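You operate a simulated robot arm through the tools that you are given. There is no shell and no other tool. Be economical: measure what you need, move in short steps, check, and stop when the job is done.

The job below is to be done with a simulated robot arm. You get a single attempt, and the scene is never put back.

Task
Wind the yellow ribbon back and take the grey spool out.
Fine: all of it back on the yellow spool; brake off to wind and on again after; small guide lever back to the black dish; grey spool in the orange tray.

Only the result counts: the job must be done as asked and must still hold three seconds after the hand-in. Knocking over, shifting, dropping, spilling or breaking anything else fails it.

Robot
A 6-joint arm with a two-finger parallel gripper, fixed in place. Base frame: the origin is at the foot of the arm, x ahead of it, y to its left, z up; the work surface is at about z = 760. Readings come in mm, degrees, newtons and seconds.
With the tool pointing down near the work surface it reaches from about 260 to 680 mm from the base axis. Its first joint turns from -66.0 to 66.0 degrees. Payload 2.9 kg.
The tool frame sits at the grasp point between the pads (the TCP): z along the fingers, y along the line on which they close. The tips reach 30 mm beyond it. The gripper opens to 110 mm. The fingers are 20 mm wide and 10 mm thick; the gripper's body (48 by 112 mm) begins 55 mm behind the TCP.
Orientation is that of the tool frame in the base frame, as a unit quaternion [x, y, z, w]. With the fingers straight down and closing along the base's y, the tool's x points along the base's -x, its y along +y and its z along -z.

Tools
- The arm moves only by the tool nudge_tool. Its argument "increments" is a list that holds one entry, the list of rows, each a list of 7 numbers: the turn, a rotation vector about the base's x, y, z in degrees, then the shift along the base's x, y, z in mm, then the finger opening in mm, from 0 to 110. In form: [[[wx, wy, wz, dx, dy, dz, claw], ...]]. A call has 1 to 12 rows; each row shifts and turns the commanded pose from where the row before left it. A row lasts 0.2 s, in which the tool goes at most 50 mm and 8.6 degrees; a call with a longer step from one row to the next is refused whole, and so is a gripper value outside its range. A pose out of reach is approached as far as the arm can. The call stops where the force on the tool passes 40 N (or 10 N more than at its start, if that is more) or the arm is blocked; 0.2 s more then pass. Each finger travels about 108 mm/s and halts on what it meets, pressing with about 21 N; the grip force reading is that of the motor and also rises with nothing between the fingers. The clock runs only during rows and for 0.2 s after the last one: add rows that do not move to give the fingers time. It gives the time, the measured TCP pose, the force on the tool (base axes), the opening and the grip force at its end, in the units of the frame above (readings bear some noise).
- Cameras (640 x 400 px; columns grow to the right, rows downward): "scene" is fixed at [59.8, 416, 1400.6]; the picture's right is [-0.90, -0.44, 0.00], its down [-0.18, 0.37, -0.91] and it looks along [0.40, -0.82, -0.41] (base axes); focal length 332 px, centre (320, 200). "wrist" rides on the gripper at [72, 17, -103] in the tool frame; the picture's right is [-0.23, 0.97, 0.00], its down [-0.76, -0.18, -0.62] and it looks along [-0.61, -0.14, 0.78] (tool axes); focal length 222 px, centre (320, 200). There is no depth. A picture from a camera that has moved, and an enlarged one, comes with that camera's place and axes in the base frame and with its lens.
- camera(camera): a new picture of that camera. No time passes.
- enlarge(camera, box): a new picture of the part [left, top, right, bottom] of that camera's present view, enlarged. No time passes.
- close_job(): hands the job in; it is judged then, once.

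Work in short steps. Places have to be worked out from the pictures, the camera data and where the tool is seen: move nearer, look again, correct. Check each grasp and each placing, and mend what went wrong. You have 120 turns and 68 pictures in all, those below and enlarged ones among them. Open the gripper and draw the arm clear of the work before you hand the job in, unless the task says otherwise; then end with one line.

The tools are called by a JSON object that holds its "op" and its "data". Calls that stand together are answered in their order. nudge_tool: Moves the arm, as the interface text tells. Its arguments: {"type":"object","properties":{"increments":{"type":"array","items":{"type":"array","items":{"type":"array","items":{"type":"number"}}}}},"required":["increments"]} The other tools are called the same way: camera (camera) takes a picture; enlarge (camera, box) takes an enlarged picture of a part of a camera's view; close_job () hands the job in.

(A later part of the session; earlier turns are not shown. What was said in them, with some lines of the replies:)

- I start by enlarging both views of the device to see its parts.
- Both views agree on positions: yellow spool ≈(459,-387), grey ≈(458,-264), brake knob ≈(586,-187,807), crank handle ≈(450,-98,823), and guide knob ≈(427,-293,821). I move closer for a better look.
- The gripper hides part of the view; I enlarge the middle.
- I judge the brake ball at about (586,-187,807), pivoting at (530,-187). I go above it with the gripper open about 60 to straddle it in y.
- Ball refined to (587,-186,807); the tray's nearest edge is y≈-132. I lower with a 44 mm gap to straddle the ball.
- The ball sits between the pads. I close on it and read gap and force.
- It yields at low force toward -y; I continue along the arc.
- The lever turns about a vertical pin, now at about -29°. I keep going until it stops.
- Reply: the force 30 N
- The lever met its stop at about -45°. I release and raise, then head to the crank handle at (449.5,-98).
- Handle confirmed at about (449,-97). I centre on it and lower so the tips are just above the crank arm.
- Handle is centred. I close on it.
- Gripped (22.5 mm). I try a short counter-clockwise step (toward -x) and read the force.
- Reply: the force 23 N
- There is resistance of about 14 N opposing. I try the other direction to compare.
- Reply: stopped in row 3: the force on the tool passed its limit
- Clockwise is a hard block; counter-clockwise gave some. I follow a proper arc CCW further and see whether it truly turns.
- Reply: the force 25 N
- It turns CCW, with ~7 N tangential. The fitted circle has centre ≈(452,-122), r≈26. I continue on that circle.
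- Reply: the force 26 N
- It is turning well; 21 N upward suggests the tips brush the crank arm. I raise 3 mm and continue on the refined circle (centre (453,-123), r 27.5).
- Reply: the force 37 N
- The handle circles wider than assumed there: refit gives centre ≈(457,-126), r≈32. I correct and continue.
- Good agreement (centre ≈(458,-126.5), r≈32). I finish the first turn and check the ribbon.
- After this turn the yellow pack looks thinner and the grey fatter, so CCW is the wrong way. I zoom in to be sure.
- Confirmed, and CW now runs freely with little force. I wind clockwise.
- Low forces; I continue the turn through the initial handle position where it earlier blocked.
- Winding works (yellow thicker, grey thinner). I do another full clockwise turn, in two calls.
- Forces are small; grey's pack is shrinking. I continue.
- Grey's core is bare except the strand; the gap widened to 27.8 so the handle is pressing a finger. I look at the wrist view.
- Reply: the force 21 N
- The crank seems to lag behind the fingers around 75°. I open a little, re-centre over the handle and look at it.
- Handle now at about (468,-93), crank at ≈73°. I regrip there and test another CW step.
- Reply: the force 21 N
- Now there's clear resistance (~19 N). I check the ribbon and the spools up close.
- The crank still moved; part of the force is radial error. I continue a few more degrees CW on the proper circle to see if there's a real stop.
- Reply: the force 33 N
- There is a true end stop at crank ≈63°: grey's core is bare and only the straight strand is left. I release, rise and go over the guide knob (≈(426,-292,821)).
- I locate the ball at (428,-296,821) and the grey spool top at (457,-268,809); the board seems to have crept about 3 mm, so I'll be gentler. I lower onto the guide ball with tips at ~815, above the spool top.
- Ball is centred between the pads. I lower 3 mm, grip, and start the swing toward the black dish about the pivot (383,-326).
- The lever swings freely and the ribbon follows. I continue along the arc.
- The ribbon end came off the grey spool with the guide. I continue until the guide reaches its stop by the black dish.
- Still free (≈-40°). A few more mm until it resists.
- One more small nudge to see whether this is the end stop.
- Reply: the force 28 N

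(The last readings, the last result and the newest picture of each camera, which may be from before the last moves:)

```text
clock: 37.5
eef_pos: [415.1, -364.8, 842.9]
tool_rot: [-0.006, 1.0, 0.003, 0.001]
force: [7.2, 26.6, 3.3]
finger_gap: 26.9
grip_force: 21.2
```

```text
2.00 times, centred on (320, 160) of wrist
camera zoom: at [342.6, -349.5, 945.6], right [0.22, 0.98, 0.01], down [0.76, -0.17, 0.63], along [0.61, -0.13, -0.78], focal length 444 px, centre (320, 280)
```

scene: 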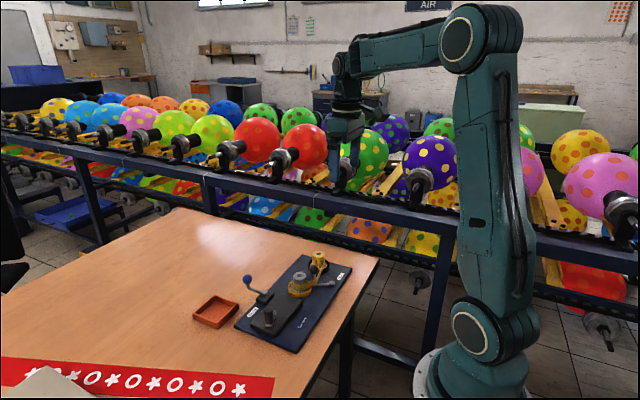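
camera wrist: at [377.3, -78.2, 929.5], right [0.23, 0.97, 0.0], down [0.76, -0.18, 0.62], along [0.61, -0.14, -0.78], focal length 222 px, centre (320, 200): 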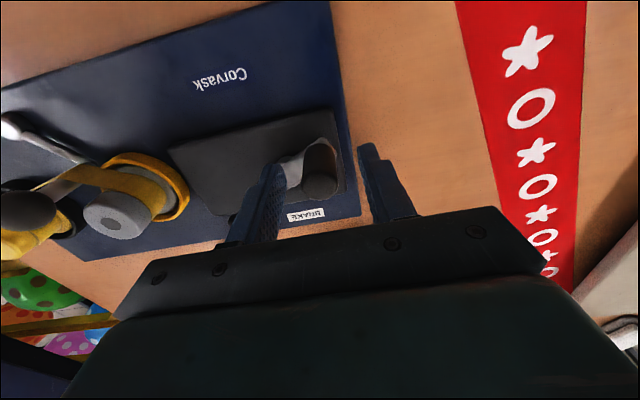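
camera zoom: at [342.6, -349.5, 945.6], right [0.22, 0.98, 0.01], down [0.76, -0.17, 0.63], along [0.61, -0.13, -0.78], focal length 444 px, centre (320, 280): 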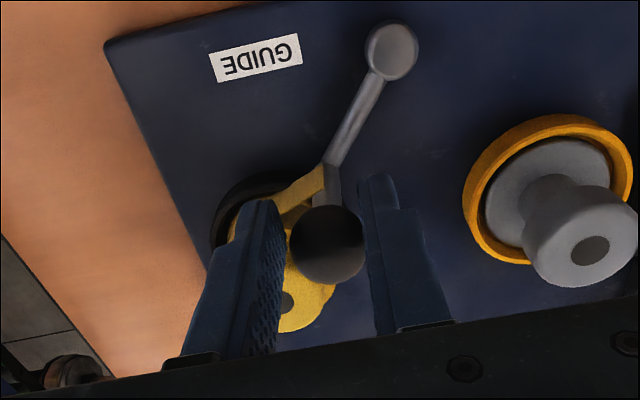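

End stop reached. I relieve, open and rise, then check the rest state.

{"op": "nudge_tool", "data": {"increments": [[[0, 0, 0, 2, 3, 0, 20], [0, 0, 0, 0, 0, 0, 42], [0, 0, 0, 0, 0, 0, 42], [0, 0, 0, 0, 0, 35, 42], [0, 0, 0, 0, 0, 40, 42], [0, 0, 0, 0, 40, 0, 42], [0, 0, 0, 0, 40, 0, 42], [0, 0, 0, 0, 40, 0, 42]]]}}

{"op": "enlarge", "data": {"camera": "scene", "box": [280, 235, 350, 300]}}

{"op": "enlarge", "data": {"camera": "wrist", "box": [60, 20, 440, 260]}}

```text
clock: 39.3
eef_pos: [415.8, -243.4, 920.4]
tool_rot: [0.0, 1.0, 0.001, 0.003]
force: [0.2, 1.3, -0.1]
finger_gap: 42.0
grip_force: 0.1
```

```text
6.15 times, centred on (315, 268) of scene
camera zoom: at [59.8, 415.9, 1400.6], right [-0.9, -0.44, 0.0], down [-0.18, 0.37, -0.91], along [0.4, -0.82, -0.41], focal length 2043 px, centre (351, -215)
```

zoom: 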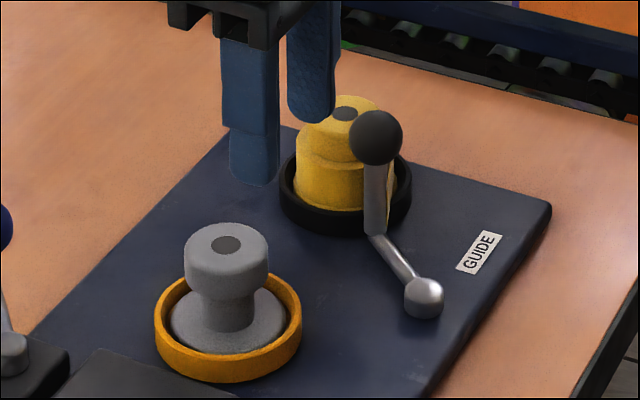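

```text
1.67 times, centred on (250, 140) of wrist
camera zoom: at [343.4, -226.8, 1022.1], right [0.23, 0.97, 0.0], down [0.76, -0.18, 0.63], along [0.61, -0.14, -0.78], focal length 370 px, centre (437, 300)
```

zoom: 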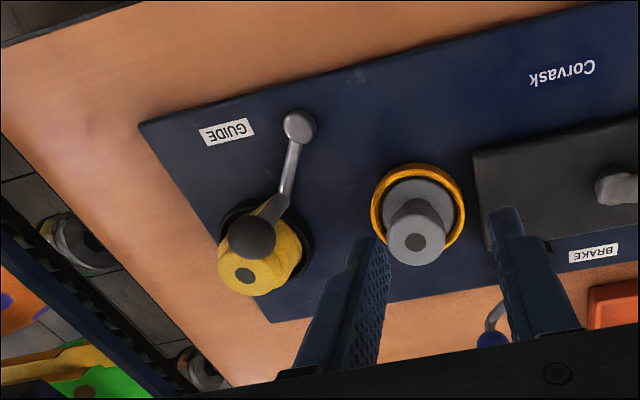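

The guide rests by the black dish and the grey spool is bare. I return to the crank to test gently whether any more winding is possible now.

{"op": "nudge_tool", "data": {"increments": [[[0, 0, 0, 14, 36, 0, 50], [0, 0, 0, 14, 36, 0, 50], [0, 0, 0, 14, 36, 0, 50], [0, 0, 0, 13, 36, -5, 50], [0, 0, 0, 0, 0, 0, 50]]]}}

{"op": "enlarge", "data": {"camera": "wrist", "box": [200, 60, 440, 260]}}

{"op": "enlarge", "data": {"camera": "scene", "box": [230, 235, 350, 335]}}

```text
clock: 40.5
eef_pos: [471.3, -103.5, 913.3]
tool_rot: [-0.001, 1.0, 0.001, 0.003]
force: [-0.3, 0.9, 1.3]
finger_gap: 49.8
grip_force: 0.1
```

```text
2.00 times, centred on (320, 160) of wrist
camera zoom: at [399.4, -86.9, 1016.1], right [0.22, 0.97, 0.0], down [0.76, -0.18, 0.63], along [0.61, -0.14, -0.78], focal length 444 px, centre (320, 280)
```

zoom: 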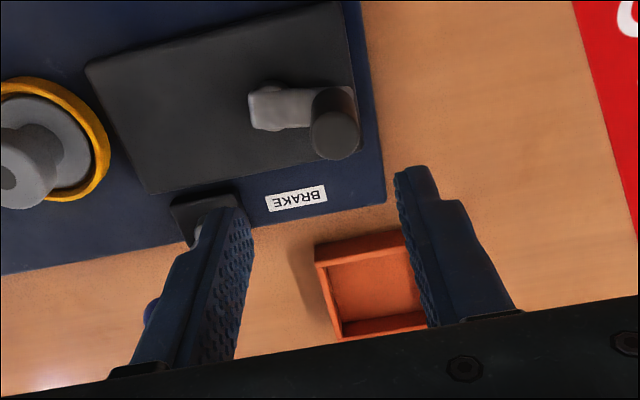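

```text
4.00 times, centred on (290, 285) of scene
camera zoom: at [59.8, 416.0, 1400.6], right [-0.9, -0.44, 0.0], down [-0.18, 0.37, -0.91], along [0.4, -0.82, -0.41], focal length 1328 px, centre (440, -140)
```

zoom: 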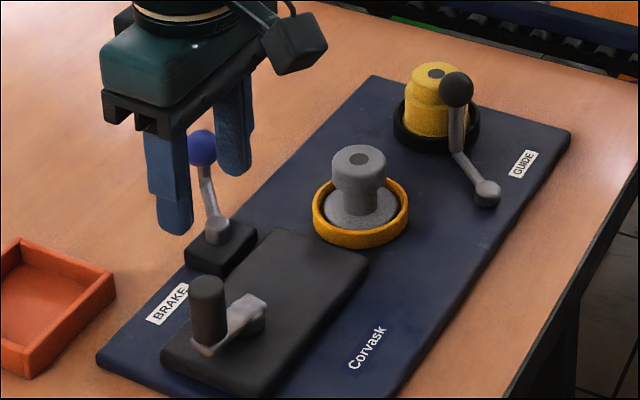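

Handle at (474,-97), hub ≈(459,-125). I lower and grip it.

{"op": "nudge_tool", "data": {"increments": [[[0, 0, 0, 3, 6, -23, 50], [0, 0, 0, 0, 0, -30, 50], [0, 0, 0, 0, 0, -30, 50], [0, 0, 0, 0, 0, 0, 18], [0, 0, 0, 0, 0, 0, 18]]]}}

{"op": "nudge_tool", "data": {"increments": [[[0, 0, 0, 3.5, -1.8, 0, 18], [0, 0, 0, 3, -2, 0, 18], [0, 0, 0, 0, 0, 0, 18]]]}}

```text
clock: 41.7
eef_pos: [472.3, -97.5, 830.5]
tool_rot: [0.0, 1.0, -0.001, 0.0]
force: [-0.8, -10.3, -0.6]
finger_gap: 22.2
grip_force: 20.7
```

```text
clock: 42.5
eef_pos: [479.0, -97.2, 829.8]
tool_rot: [-0.004, 1.0, 0.003, 0.0]
force: [-11.9, 9.4, 10.5]
finger_gap: 23.0
grip_force: 20.8
```

The stop holds at low force and the handle didn't follow, so winding is complete. I release, rise, and go above the brake ball at about (570,-230).

{"op": "nudge_tool", "data": {"increments": [[[0, 0, 0, -4, 1, 0, 50], [0, 0, 0, 0, 0, 0, 50], [0, 0, 0, 0, 0, 40, 50], [0, 0, 0, 0, 0, 40, 50], [0, 0, 0, 23, -33, 0, 50], [0, 0, 0, 24, -34, 0, 50], [0, 0, 0, 24, -34, 0, 50], [0, 0, 0, 24, -34, 0, 50], [0, 0, 0, 0, 0, 0, 50]]]}}

{"op": "enlarge", "data": {"camera": "wrist", "box": [200, 60, 440, 260]}}

{"op": "enlarge", "data": {"camera": "scene", "box": [230, 235, 350, 335]}}

```text
clock: 44.5
eef_pos: [570.7, -232.5, 909.4]
tool_rot: [-0.003, 1.0, 0.001, 0.001]
force: [0.3, 0.3, 0.5]
finger_gap: 50.3
grip_force: 0.0
```

```text
2.00 times, centred on (320, 160) of wrist
camera zoom: at [497.7, -216.8, 1011.5], right [0.22, 0.97, 0.0], down [0.76, -0.18, 0.62], along [0.61, -0.14, -0.78], focal length 444 px, centre (320, 280)
```

zoom: 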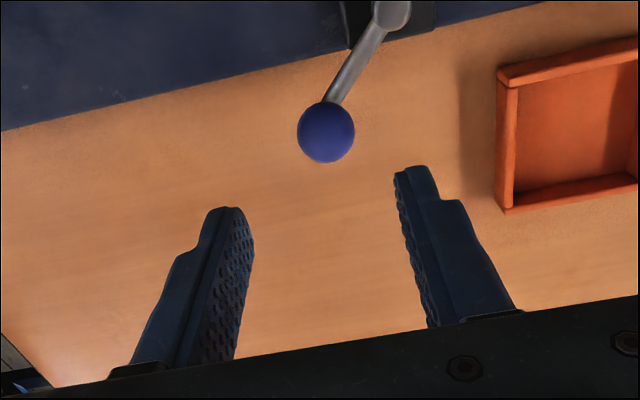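

```text
4.00 times, centred on (290, 285) of scene
camera zoom: at [59.8, 415.9, 1400.6], right [-0.9, -0.44, 0.0], down [-0.18, 0.37, -0.91], along [0.4, -0.82, -0.41], focal length 1328 px, centre (440, -140)
```

zoom: 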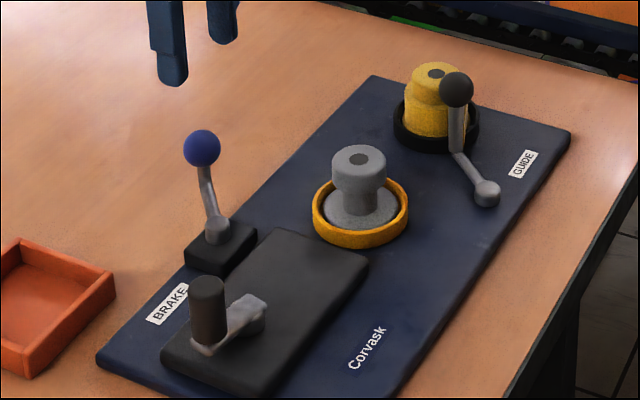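

Crank unchanged, so winding is done. I lower around the brake ball at (572,-231).

{"op": "nudge_tool", "data": {"increments": [[[0, 0, 0, 1.5, 1.5, -31, 46], [0, 0, 0, 0, 0, -31, 46], [0, 0, 0, 0, 0, -31, 46], [0, 0, 0, 0, 0, 0, 46], [0, 0, 0, 0, 0, 0, 22], [0, 0, 0, 0, 0, 0, 22]]]}}

{"op": "nudge_tool", "data": {"increments": [[[0, 0, 0, 4, 5, 0, 22], [0, 0, 0, 4, 6, 0, 22], [0, 0, 0, 3, 7, 0, 22], [0, 0, 0, 2, 7, 0, 22]]]}}

```text
clock: 45.9
eef_pos: [571.7, -231.9, 815.1]
tool_rot: [-0.003, 1.0, 0.002, 0.002]
force: [0.5, 13.0, -0.3]
finger_gap: 26.9
grip_force: 20.9
```

```text
clock: 46.9
eef_pos: [588.1, -207.1, 816.7]
tool_rot: [-0.002, 1.0, 0.001, 0.003]
force: [3.5, -0.9, -2.9]
finger_gap: 27.4
grip_force: 20.6
```

Moving freely. I continue to the original angle and feel for a stop.

{"op": "nudge_tool", "data": {"increments": [[[0, 0, 0, 1, 6, 0, 22], [0, 0, 0, 0.5, 6, 0, 22], [0, 0, 0, 0, 4, 0, 22], [0, 0, 0, 0, 3, 0, 22], [0, 0, 0, 0, 0, 0, 22]]]}}

{"op": "enlarge", "data": {"camera": "wrist", "box": [200, 60, 440, 260]}}

```text
clock: 48.1
eef_pos: [589.4, -189.8, 817.5]
tool_rot: [0.002, 1.0, -0.002, 0.003]
force: [9.2, -25.1, -5.8]
finger_gap: 27.1
grip_force: 20.7
```

```text
2.00 times, centred on (320, 160) of wrist
camera zoom: at [516.0, -173.5, 919.6], right [0.23, 0.97, 0.0], down [0.76, -0.18, 0.63], along [0.61, -0.14, -0.78], focal length 444 px, centre (320, 280)
```

zoom: 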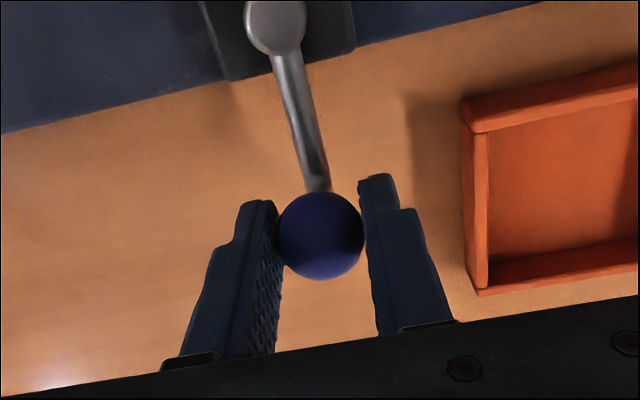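

The brake is firmly back at its original stop. I release, rise and go above the grey spool at (457,-268).

{"op": "nudge_tool", "data": {"increments": [[[0, 0, 0, 0, -3, 0, 22], [0, 0, 0, 0, 0, 0, 46], [0, 0, 0, 0, 0, 0, 46], [0, 0, 0, 0, 0, 45, 46], [0, 0, 0, 0, 0, 45, 46], [0, 0, 0, -33, -19, 0, 70], [0, 0, 0, -33, -19, 0, 70], [0, 0, 0, -33, -19, 0, 70], [0, 0, 0, -33, -19, 0, 70], [0, 0, 0, 0, 0, 0, 70]]]}}

{"op": "enlarge", "data": {"camera": "wrist", "box": [200, 60, 440, 260]}}

{"op": "enlarge", "data": {"camera": "scene", "box": [180, 230, 370, 360]}}

```text
clock: 50.3
eef_pos: [452.1, -266.8, 907.8]
tool_rot: [-0.002, 1.0, 0.0, 0.002]
force: [0.4, 0.0, 0.1]
finger_gap: 70.1
grip_force: 0.1
```

```text
2.00 times, centred on (320, 160) of wrist
camera zoom: at [380.6, -250.2, 1010.6], right [0.22, 0.97, 0.0], down [0.76, -0.18, 0.63], along [0.61, -0.14, -0.78], focal length 444 px, centre (320, 280)
```

zoom: 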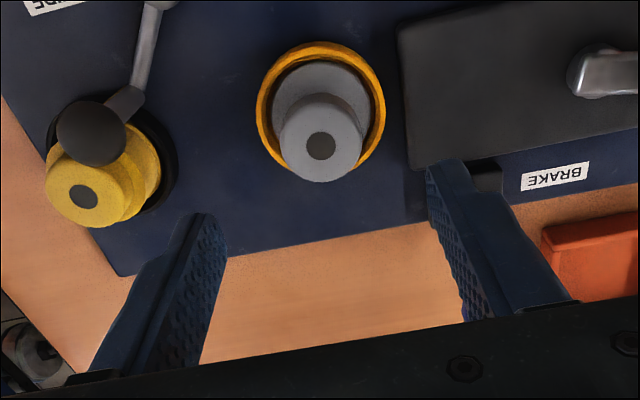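

```text
3.08 times, centred on (275, 295) of scene
camera zoom: at [59.8, 415.9, 1400.6], right [-0.9, -0.44, 0.0], down [-0.18, 0.37, -0.91], along [0.4, -0.82, -0.41], focal length 1021 px, centre (458, -92)
```

zoom: 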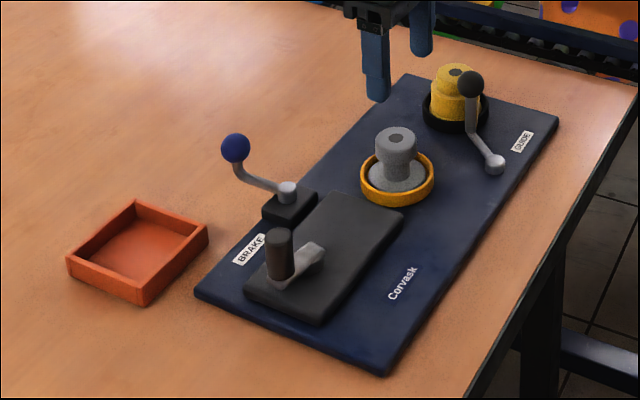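

Spool cap at about (460,-268,809). I centre on it and lower with a 70 mm gap.

{"op": "nudge_tool", "data": {"increments": [[[0, 0, 0, 7, -1.5, -25, 70], [0, 0, 0, 0, 0, -35, 70], [0, 0, 0, 0, 0, -33, 70], [0, 0, 0, 0, 0, 0, 70]]]}}

{"op": "enlarge", "data": {"camera": "wrist", "box": [200, 60, 440, 260]}}

```text
clock: 51.3
eef_pos: [460.7, -269.7, 814.8]
tool_rot: [-0.002, 1.0, 0.001, 0.001]
force: [-0.1, -1.0, -0.1]
finger_gap: 70.0
grip_force: 0.0
```

```text
2.00 times, centred on (320, 160) of wrist
camera zoom: at [388.6, -252.6, 917.2], right [0.22, 0.97, 0.0], down [0.76, -0.18, 0.63], along [0.61, -0.14, -0.78], focal length 444 px, centre (320, 280)
```

zoom: 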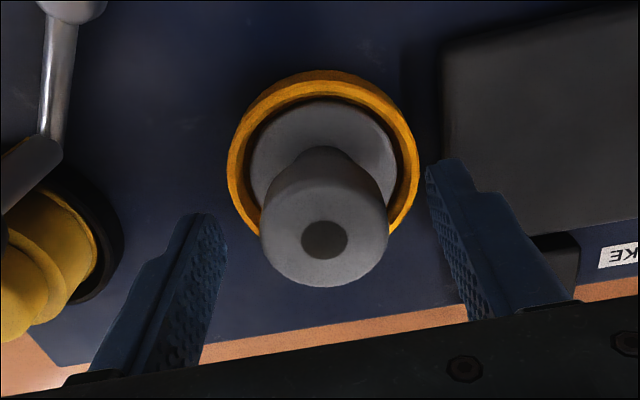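

Small correction (-2,+2), then close and check the grip.

{"op": "nudge_tool", "data": {"increments": [[[0, 0, 0, -2, 2, -1, 70], [0, 0, 0, 0, 0, 0, 30], [0, 0, 0, 0, 0, 0, 30], [0, 0, 0, 0, 0, 0, 30]]]}}

{"op": "nudge_tool", "data": {"increments": [[[0, 0, 0, 0, 0, 6, 30], [0, 0, 0, 0, 0, 8, 30]]]}}

```text
clock: 52.3
eef_pos: [459.8, -266.9, 812.1]
tool_rot: [-0.002, 1.0, 0.001, 0.002]
force: [0.1, -0.6, 1.4]
finger_gap: 38.2
grip_force: 21.6
```

```text
clock: 52.9
eef_pos: [461.0, -267.8, 828.3]
tool_rot: [-0.002, 1.0, 0.001, 0.002]
force: [0.7, 0.2, -1.2]
finger_gap: 38.1
grip_force: 20.7
```

The spool is lifted cleanly (gap 38, held). I rise to ~905 and carry it over the tray, estimated at (615,-90).

{"op": "nudge_tool", "data": {"increments": [[[0, 0, 0, 0, 0, 25, 30], [0, 0, 0, 0, 0, 30, 30], [0, 0, 0, 0, 0, 28, 30], [0, 0, 0, 22, 25, 0, 30], [0, 0, 0, 22, 25, 0, 30], [0, 0, 0, 22, 25, 0, 30], [0, 0, 0, 22, 25, 0, 30], [0, 0, 0, 22, 25, 0, 30], [0, 0, 0, 22, 26, 0, 30], [0, 0, 0, 22, 27, 0, 30], [0, 0, 0, 0, 0, 0, 30]]]}}

{"op": "camera", "data": {"camera": "wrist"}}

{"op": "enlarge", "data": {"camera": "scene", "box": [160, 200, 350, 330]}}

```text
clock: 55.3
eef_pos: [614.3, -87.6, 908.9]
tool_rot: [-0.002, 1.0, 0.001, 0.002]
force: [-0.1, 1.2, -1.3]
finger_gap: 38.1
grip_force: 21.2
```

```text
18 pictures are left
camera wrist: at [541.5, -71.0, 1012.1], right [0.22, 0.97, 0.0], down [0.76, -0.18, 0.63], along [0.61, -0.14, -0.78], focal length 222 px, centre (320, 200)
```

wrist: 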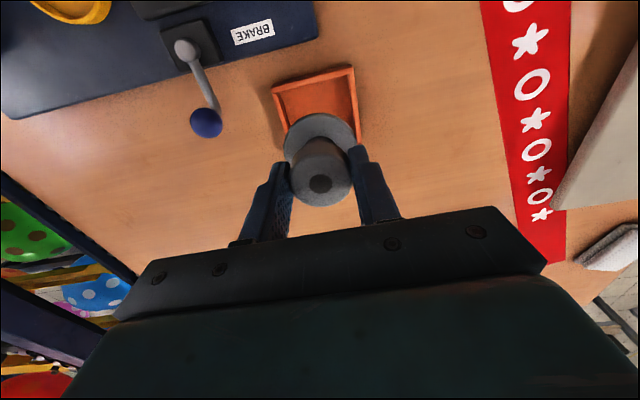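

```text
3.08 times, centred on (255, 265) of scene
camera zoom: at [59.8, 416.0, 1400.6], right [-0.9, -0.44, 0.0], down [-0.18, 0.37, -0.91], along [0.4, -0.82, -0.41], focal length 1021 px, centre (520, 0)
```

zoom: 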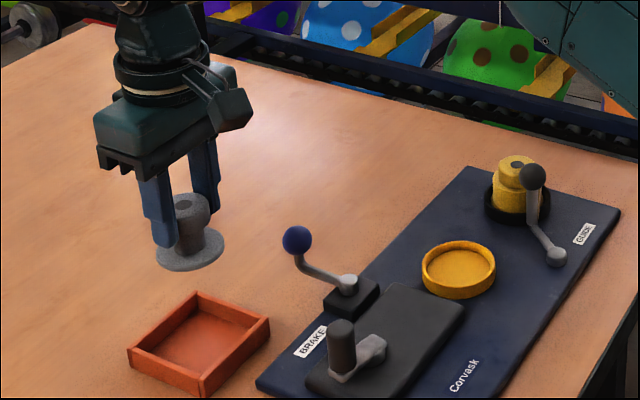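

I put the tray centre at about (616,-88). I lower to ~850, still above the rim, for a finer look.

{"op": "nudge_tool", "data": {"increments": [[[0, 0, 0, 2, 0, -30, 30], [0, 0, 0, 0, 0, -27, 30], [0, 0, 0, 0, 0, 0, 30]]]}}

{"op": "enlarge", "data": {"camera": "wrist", "box": [220, 60, 420, 220]}}

{"op": "enlarge", "data": {"camera": "scene", "box": [180, 250, 260, 330]}}

```text
clock: 56.1
eef_pos: [617.2, -88.1, 855.1]
tool_rot: [-0.002, 1.0, 0.0, 0.002]
force: [-0.6, 0.4, -1.2]
finger_gap: 37.9
grip_force: 21.1
```

```text
2.50 times, centred on (320, 140) of wrist
camera zoom: at [544.2, -72.1, 957.3], right [0.22, 0.97, 0.0], down [0.76, -0.18, 0.63], along [0.61, -0.14, -0.78], focal length 555 px, centre (320, 350)
```

zoom: 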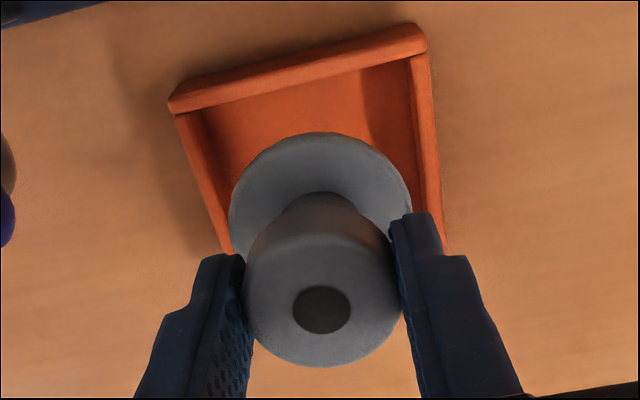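

```text
5.00 times, centred on (220, 290) of scene
camera zoom: at [59.8, 416.0, 1400.6], right [-0.9, -0.44, 0.0], down [-0.18, 0.37, -0.91], along [0.4, -0.82, -0.41], focal length 1660 px, centre (820, -250)
```

zoom: 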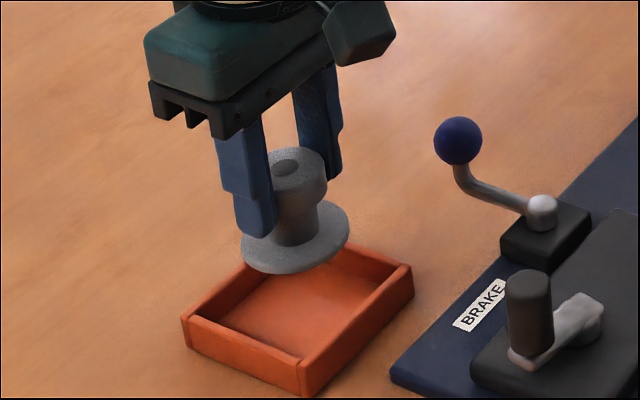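

The two views intersect at a tray rim z≈768, centre ≈(620,-88), about 80 mm wide. I shift +4 in x and lower to just above expected contact (~800).

{"op": "nudge_tool", "data": {"increments": [[[0, 0, 0, 4, 0, 0, 30], [0, 0, 0, 0, 0, -15, 30], [0, 0, 0, 0, 0, -15, 30], [0, 0, 0, 0, 0, -10, 30], [0, 0, 0, 0, 0, 0, 30]]]}}

{"op": "enlarge", "data": {"camera": "scene", "box": [180, 250, 260, 330]}}

{"op": "enlarge", "data": {"camera": "wrist", "box": [220, 60, 420, 220]}}

```text
clock: 57.3
eef_pos: [620.8, -89.6, 813.6]
tool_rot: [-0.002, 1.0, 0.001, 0.002]
force: [0.3, -0.2, -0.9]
finger_gap: 38.1
grip_force: 21.1
```

```text
5.00 times, centred on (220, 290) of scene
camera zoom: at [59.8, 416.0, 1400.6], right [-0.9, -0.44, 0.0], down [-0.18, 0.37, -0.91], along [0.4, -0.82, -0.41], focal length 1660 px, centre (820, -250)
```

zoom: 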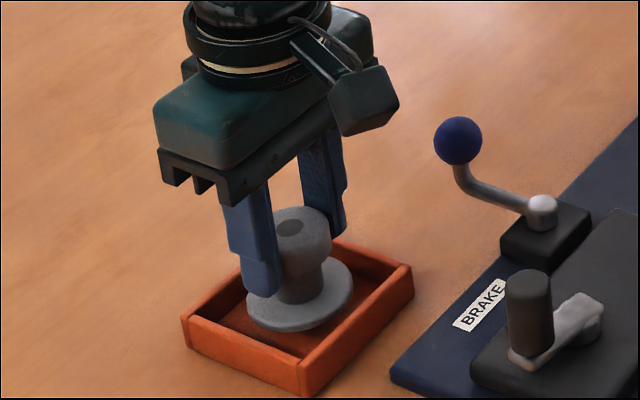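

```text
2.50 times, centred on (320, 140) of wrist
camera zoom: at [548.5, -72.9, 915.6], right [0.22, 0.97, 0.0], down [0.76, -0.18, 0.63], along [0.61, -0.14, -0.78], focal length 555 px, centre (320, 350)
```

zoom: 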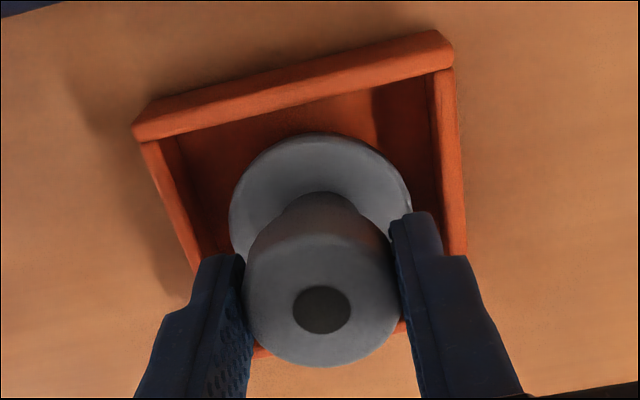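

The flange is inside the walls, nearer the far side; I shift -3 in x and step down watching the force.

{"op": "nudge_tool", "data": {"increments": [[[0, 0, 0, -3, 0, -3, 30], [0, 0, 0, 0, 0, -4, 30], [0, 0, 0, 0, 0, -3, 30], [0, 0, 0, 0, 0, 0, 30]]]}}

```text
clock: 58.3
eef_pos: [617.3, -89.4, 802.6]
tool_rot: [-0.002, 1.0, 0.001, 0.002]
force: [0.1, 0.8, -0.5]
finger_gap: 38.2
grip_force: 21.2
```

No contact yet; I keep stepping down in 2 mm moves.

{"op": "nudge_tool", "data": {"increments": [[[0, 0, 0, 0, 0, -2, 30], [0, 0, 0, 0, 0, -2, 30], [0, 0, 0, 0, 0, 0, 30]]]}}

{"op": "enlarge", "data": {"camera": "scene", "box": [180, 250, 260, 330]}}

```text
clock: 59.1
eef_pos: [617.2, -90.8, 798.3]
tool_rot: [-0.002, 1.0, 0.001, 0.002]
force: [-1.3, 0.4, 0.8]
finger_gap: 38.0
grip_force: 20.7
```

```text
5.00 times, centred on (220, 290) of scene
camera zoom: at [59.8, 416.0, 1400.6], right [-0.9, -0.44, 0.0], down [-0.18, 0.37, -0.91], along [0.4, -0.82, -0.41], focal length 1660 px, centre (820, -250)
```

zoom: 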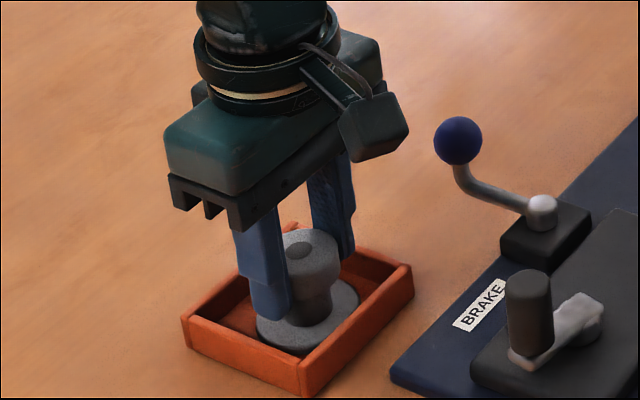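

Very near the floor. Two more small steps.

{"op": "nudge_tool", "data": {"increments": [[[0, 0, 0, 0, 0, -1.5, 30], [0, 0, 0, 0, 0, -1.5, 30], [0, 0, 0, 0, 0, 0, 30]]]}}

```text
clock: 59.9
eef_pos: [618.9, -89.0, 798.8]
tool_rot: [-0.002, 1.0, 0.0, 0.003]
force: [-2.1, -2.2, 16.3]
finger_gap: 38.3
grip_force: 20.7
```

Contact: 16 N upward, z held at ~798. I relieve 1 mm, open slightly (walls are close) and rise straight.

{"op": "nudge_tool", "data": {"increments": [[[0, 0, 0, 0, 0, 2, 30], [0, 0, 0, 0, 0, 0, 45], [0, 0, 0, 0, 0, 0, 45], [0, 0, 0, 0, 0, 8, 45], [0, 0, 0, 0, 0, 20, 45], [0, 0, 0, 0, 0, 40, 50], [0, 0, 0, 0, 0, 45, 50], [0, 0, 0, 0, 0, 45, 60], [0, 0, 0, -45, 0, 20, 60], [0, 0, 0, -45, 0, 20, 60], [0, 0, 0, -45, 0, 20, 60]]]}}

{"op": "enlarge", "data": {"camera": "scene", "box": [180, 230, 370, 360]}}

{"op": "enlarge", "data": {"camera": "scene", "box": [290, 235, 350, 285]}}

{"op": "camera", "data": {"camera": "wrist"}}

```text
clock: 62.3
eef_pos: [485.8, -87.8, 1018.9]
tool_rot: [-0.002, 1.0, 0.0, 0.001]
force: [0.1, 1.0, 0.2]
finger_gap: 59.9
grip_force: 0.1
```

```text
3.08 times, centred on (275, 295) of scene
camera zoom: at [59.8, 416.0, 1400.6], right [-0.9, -0.44, 0.0], down [-0.18, 0.37, -0.91], along [0.4, -0.82, -0.41], focal length 1021 px, centre (458, -92)
```

zoom: 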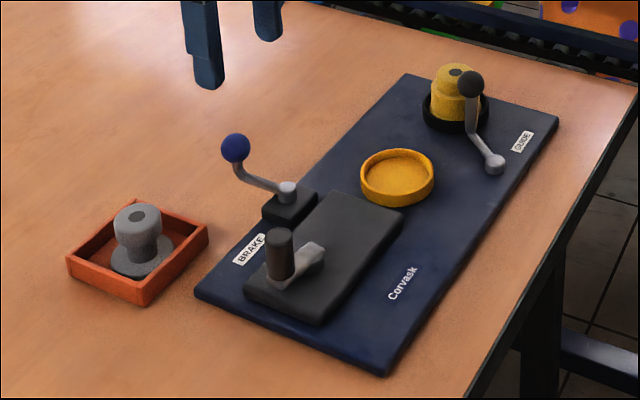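

```text
8.00 times, centred on (320, 260) of scene
camera zoom: at [59.8, 416.0, 1400.6], right [-0.9, -0.44, 0.0], down [-0.18, 0.37, -0.91], along [0.4, -0.82, -0.41], focal length 2656 px, centre (320, -280)
```

zoom: 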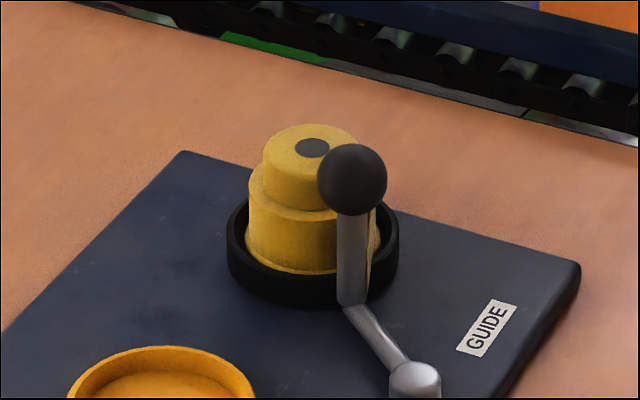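

```text
9 pictures are left
camera wrist: at [413.1, -71.2, 1120.9], right [0.22, 0.97, 0.0], down [0.76, -0.18, 0.62], along [0.61, -0.14, -0.78], focal length 222 px, centre (320, 200)
```

wrist: 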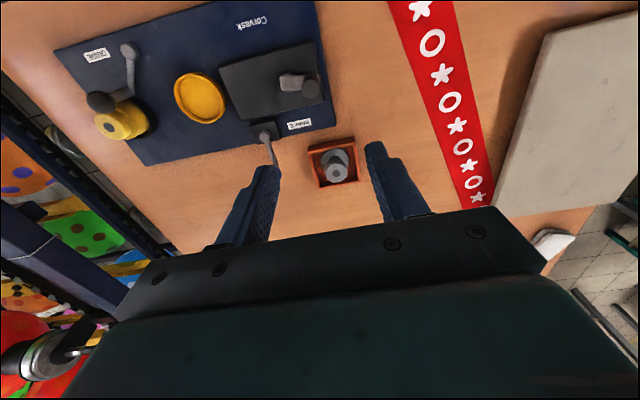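

The grey spool stands in the orange tray, all the ribbon is on the yellow spool, the guide is by the black dish, the brake is at its original stop, and the arm is clear. I hand in.

{"op": "close_job", "data": {}}

```text
The job is handed in.
```

I handed the job in: the ribbon is wound back onto the yellow spool, the guide lever is at the black dish, the brake is back on and the grey spool is in the orange tray, though my first crank turn went the wrong way and the board crept about 3 mm while I was cranking.
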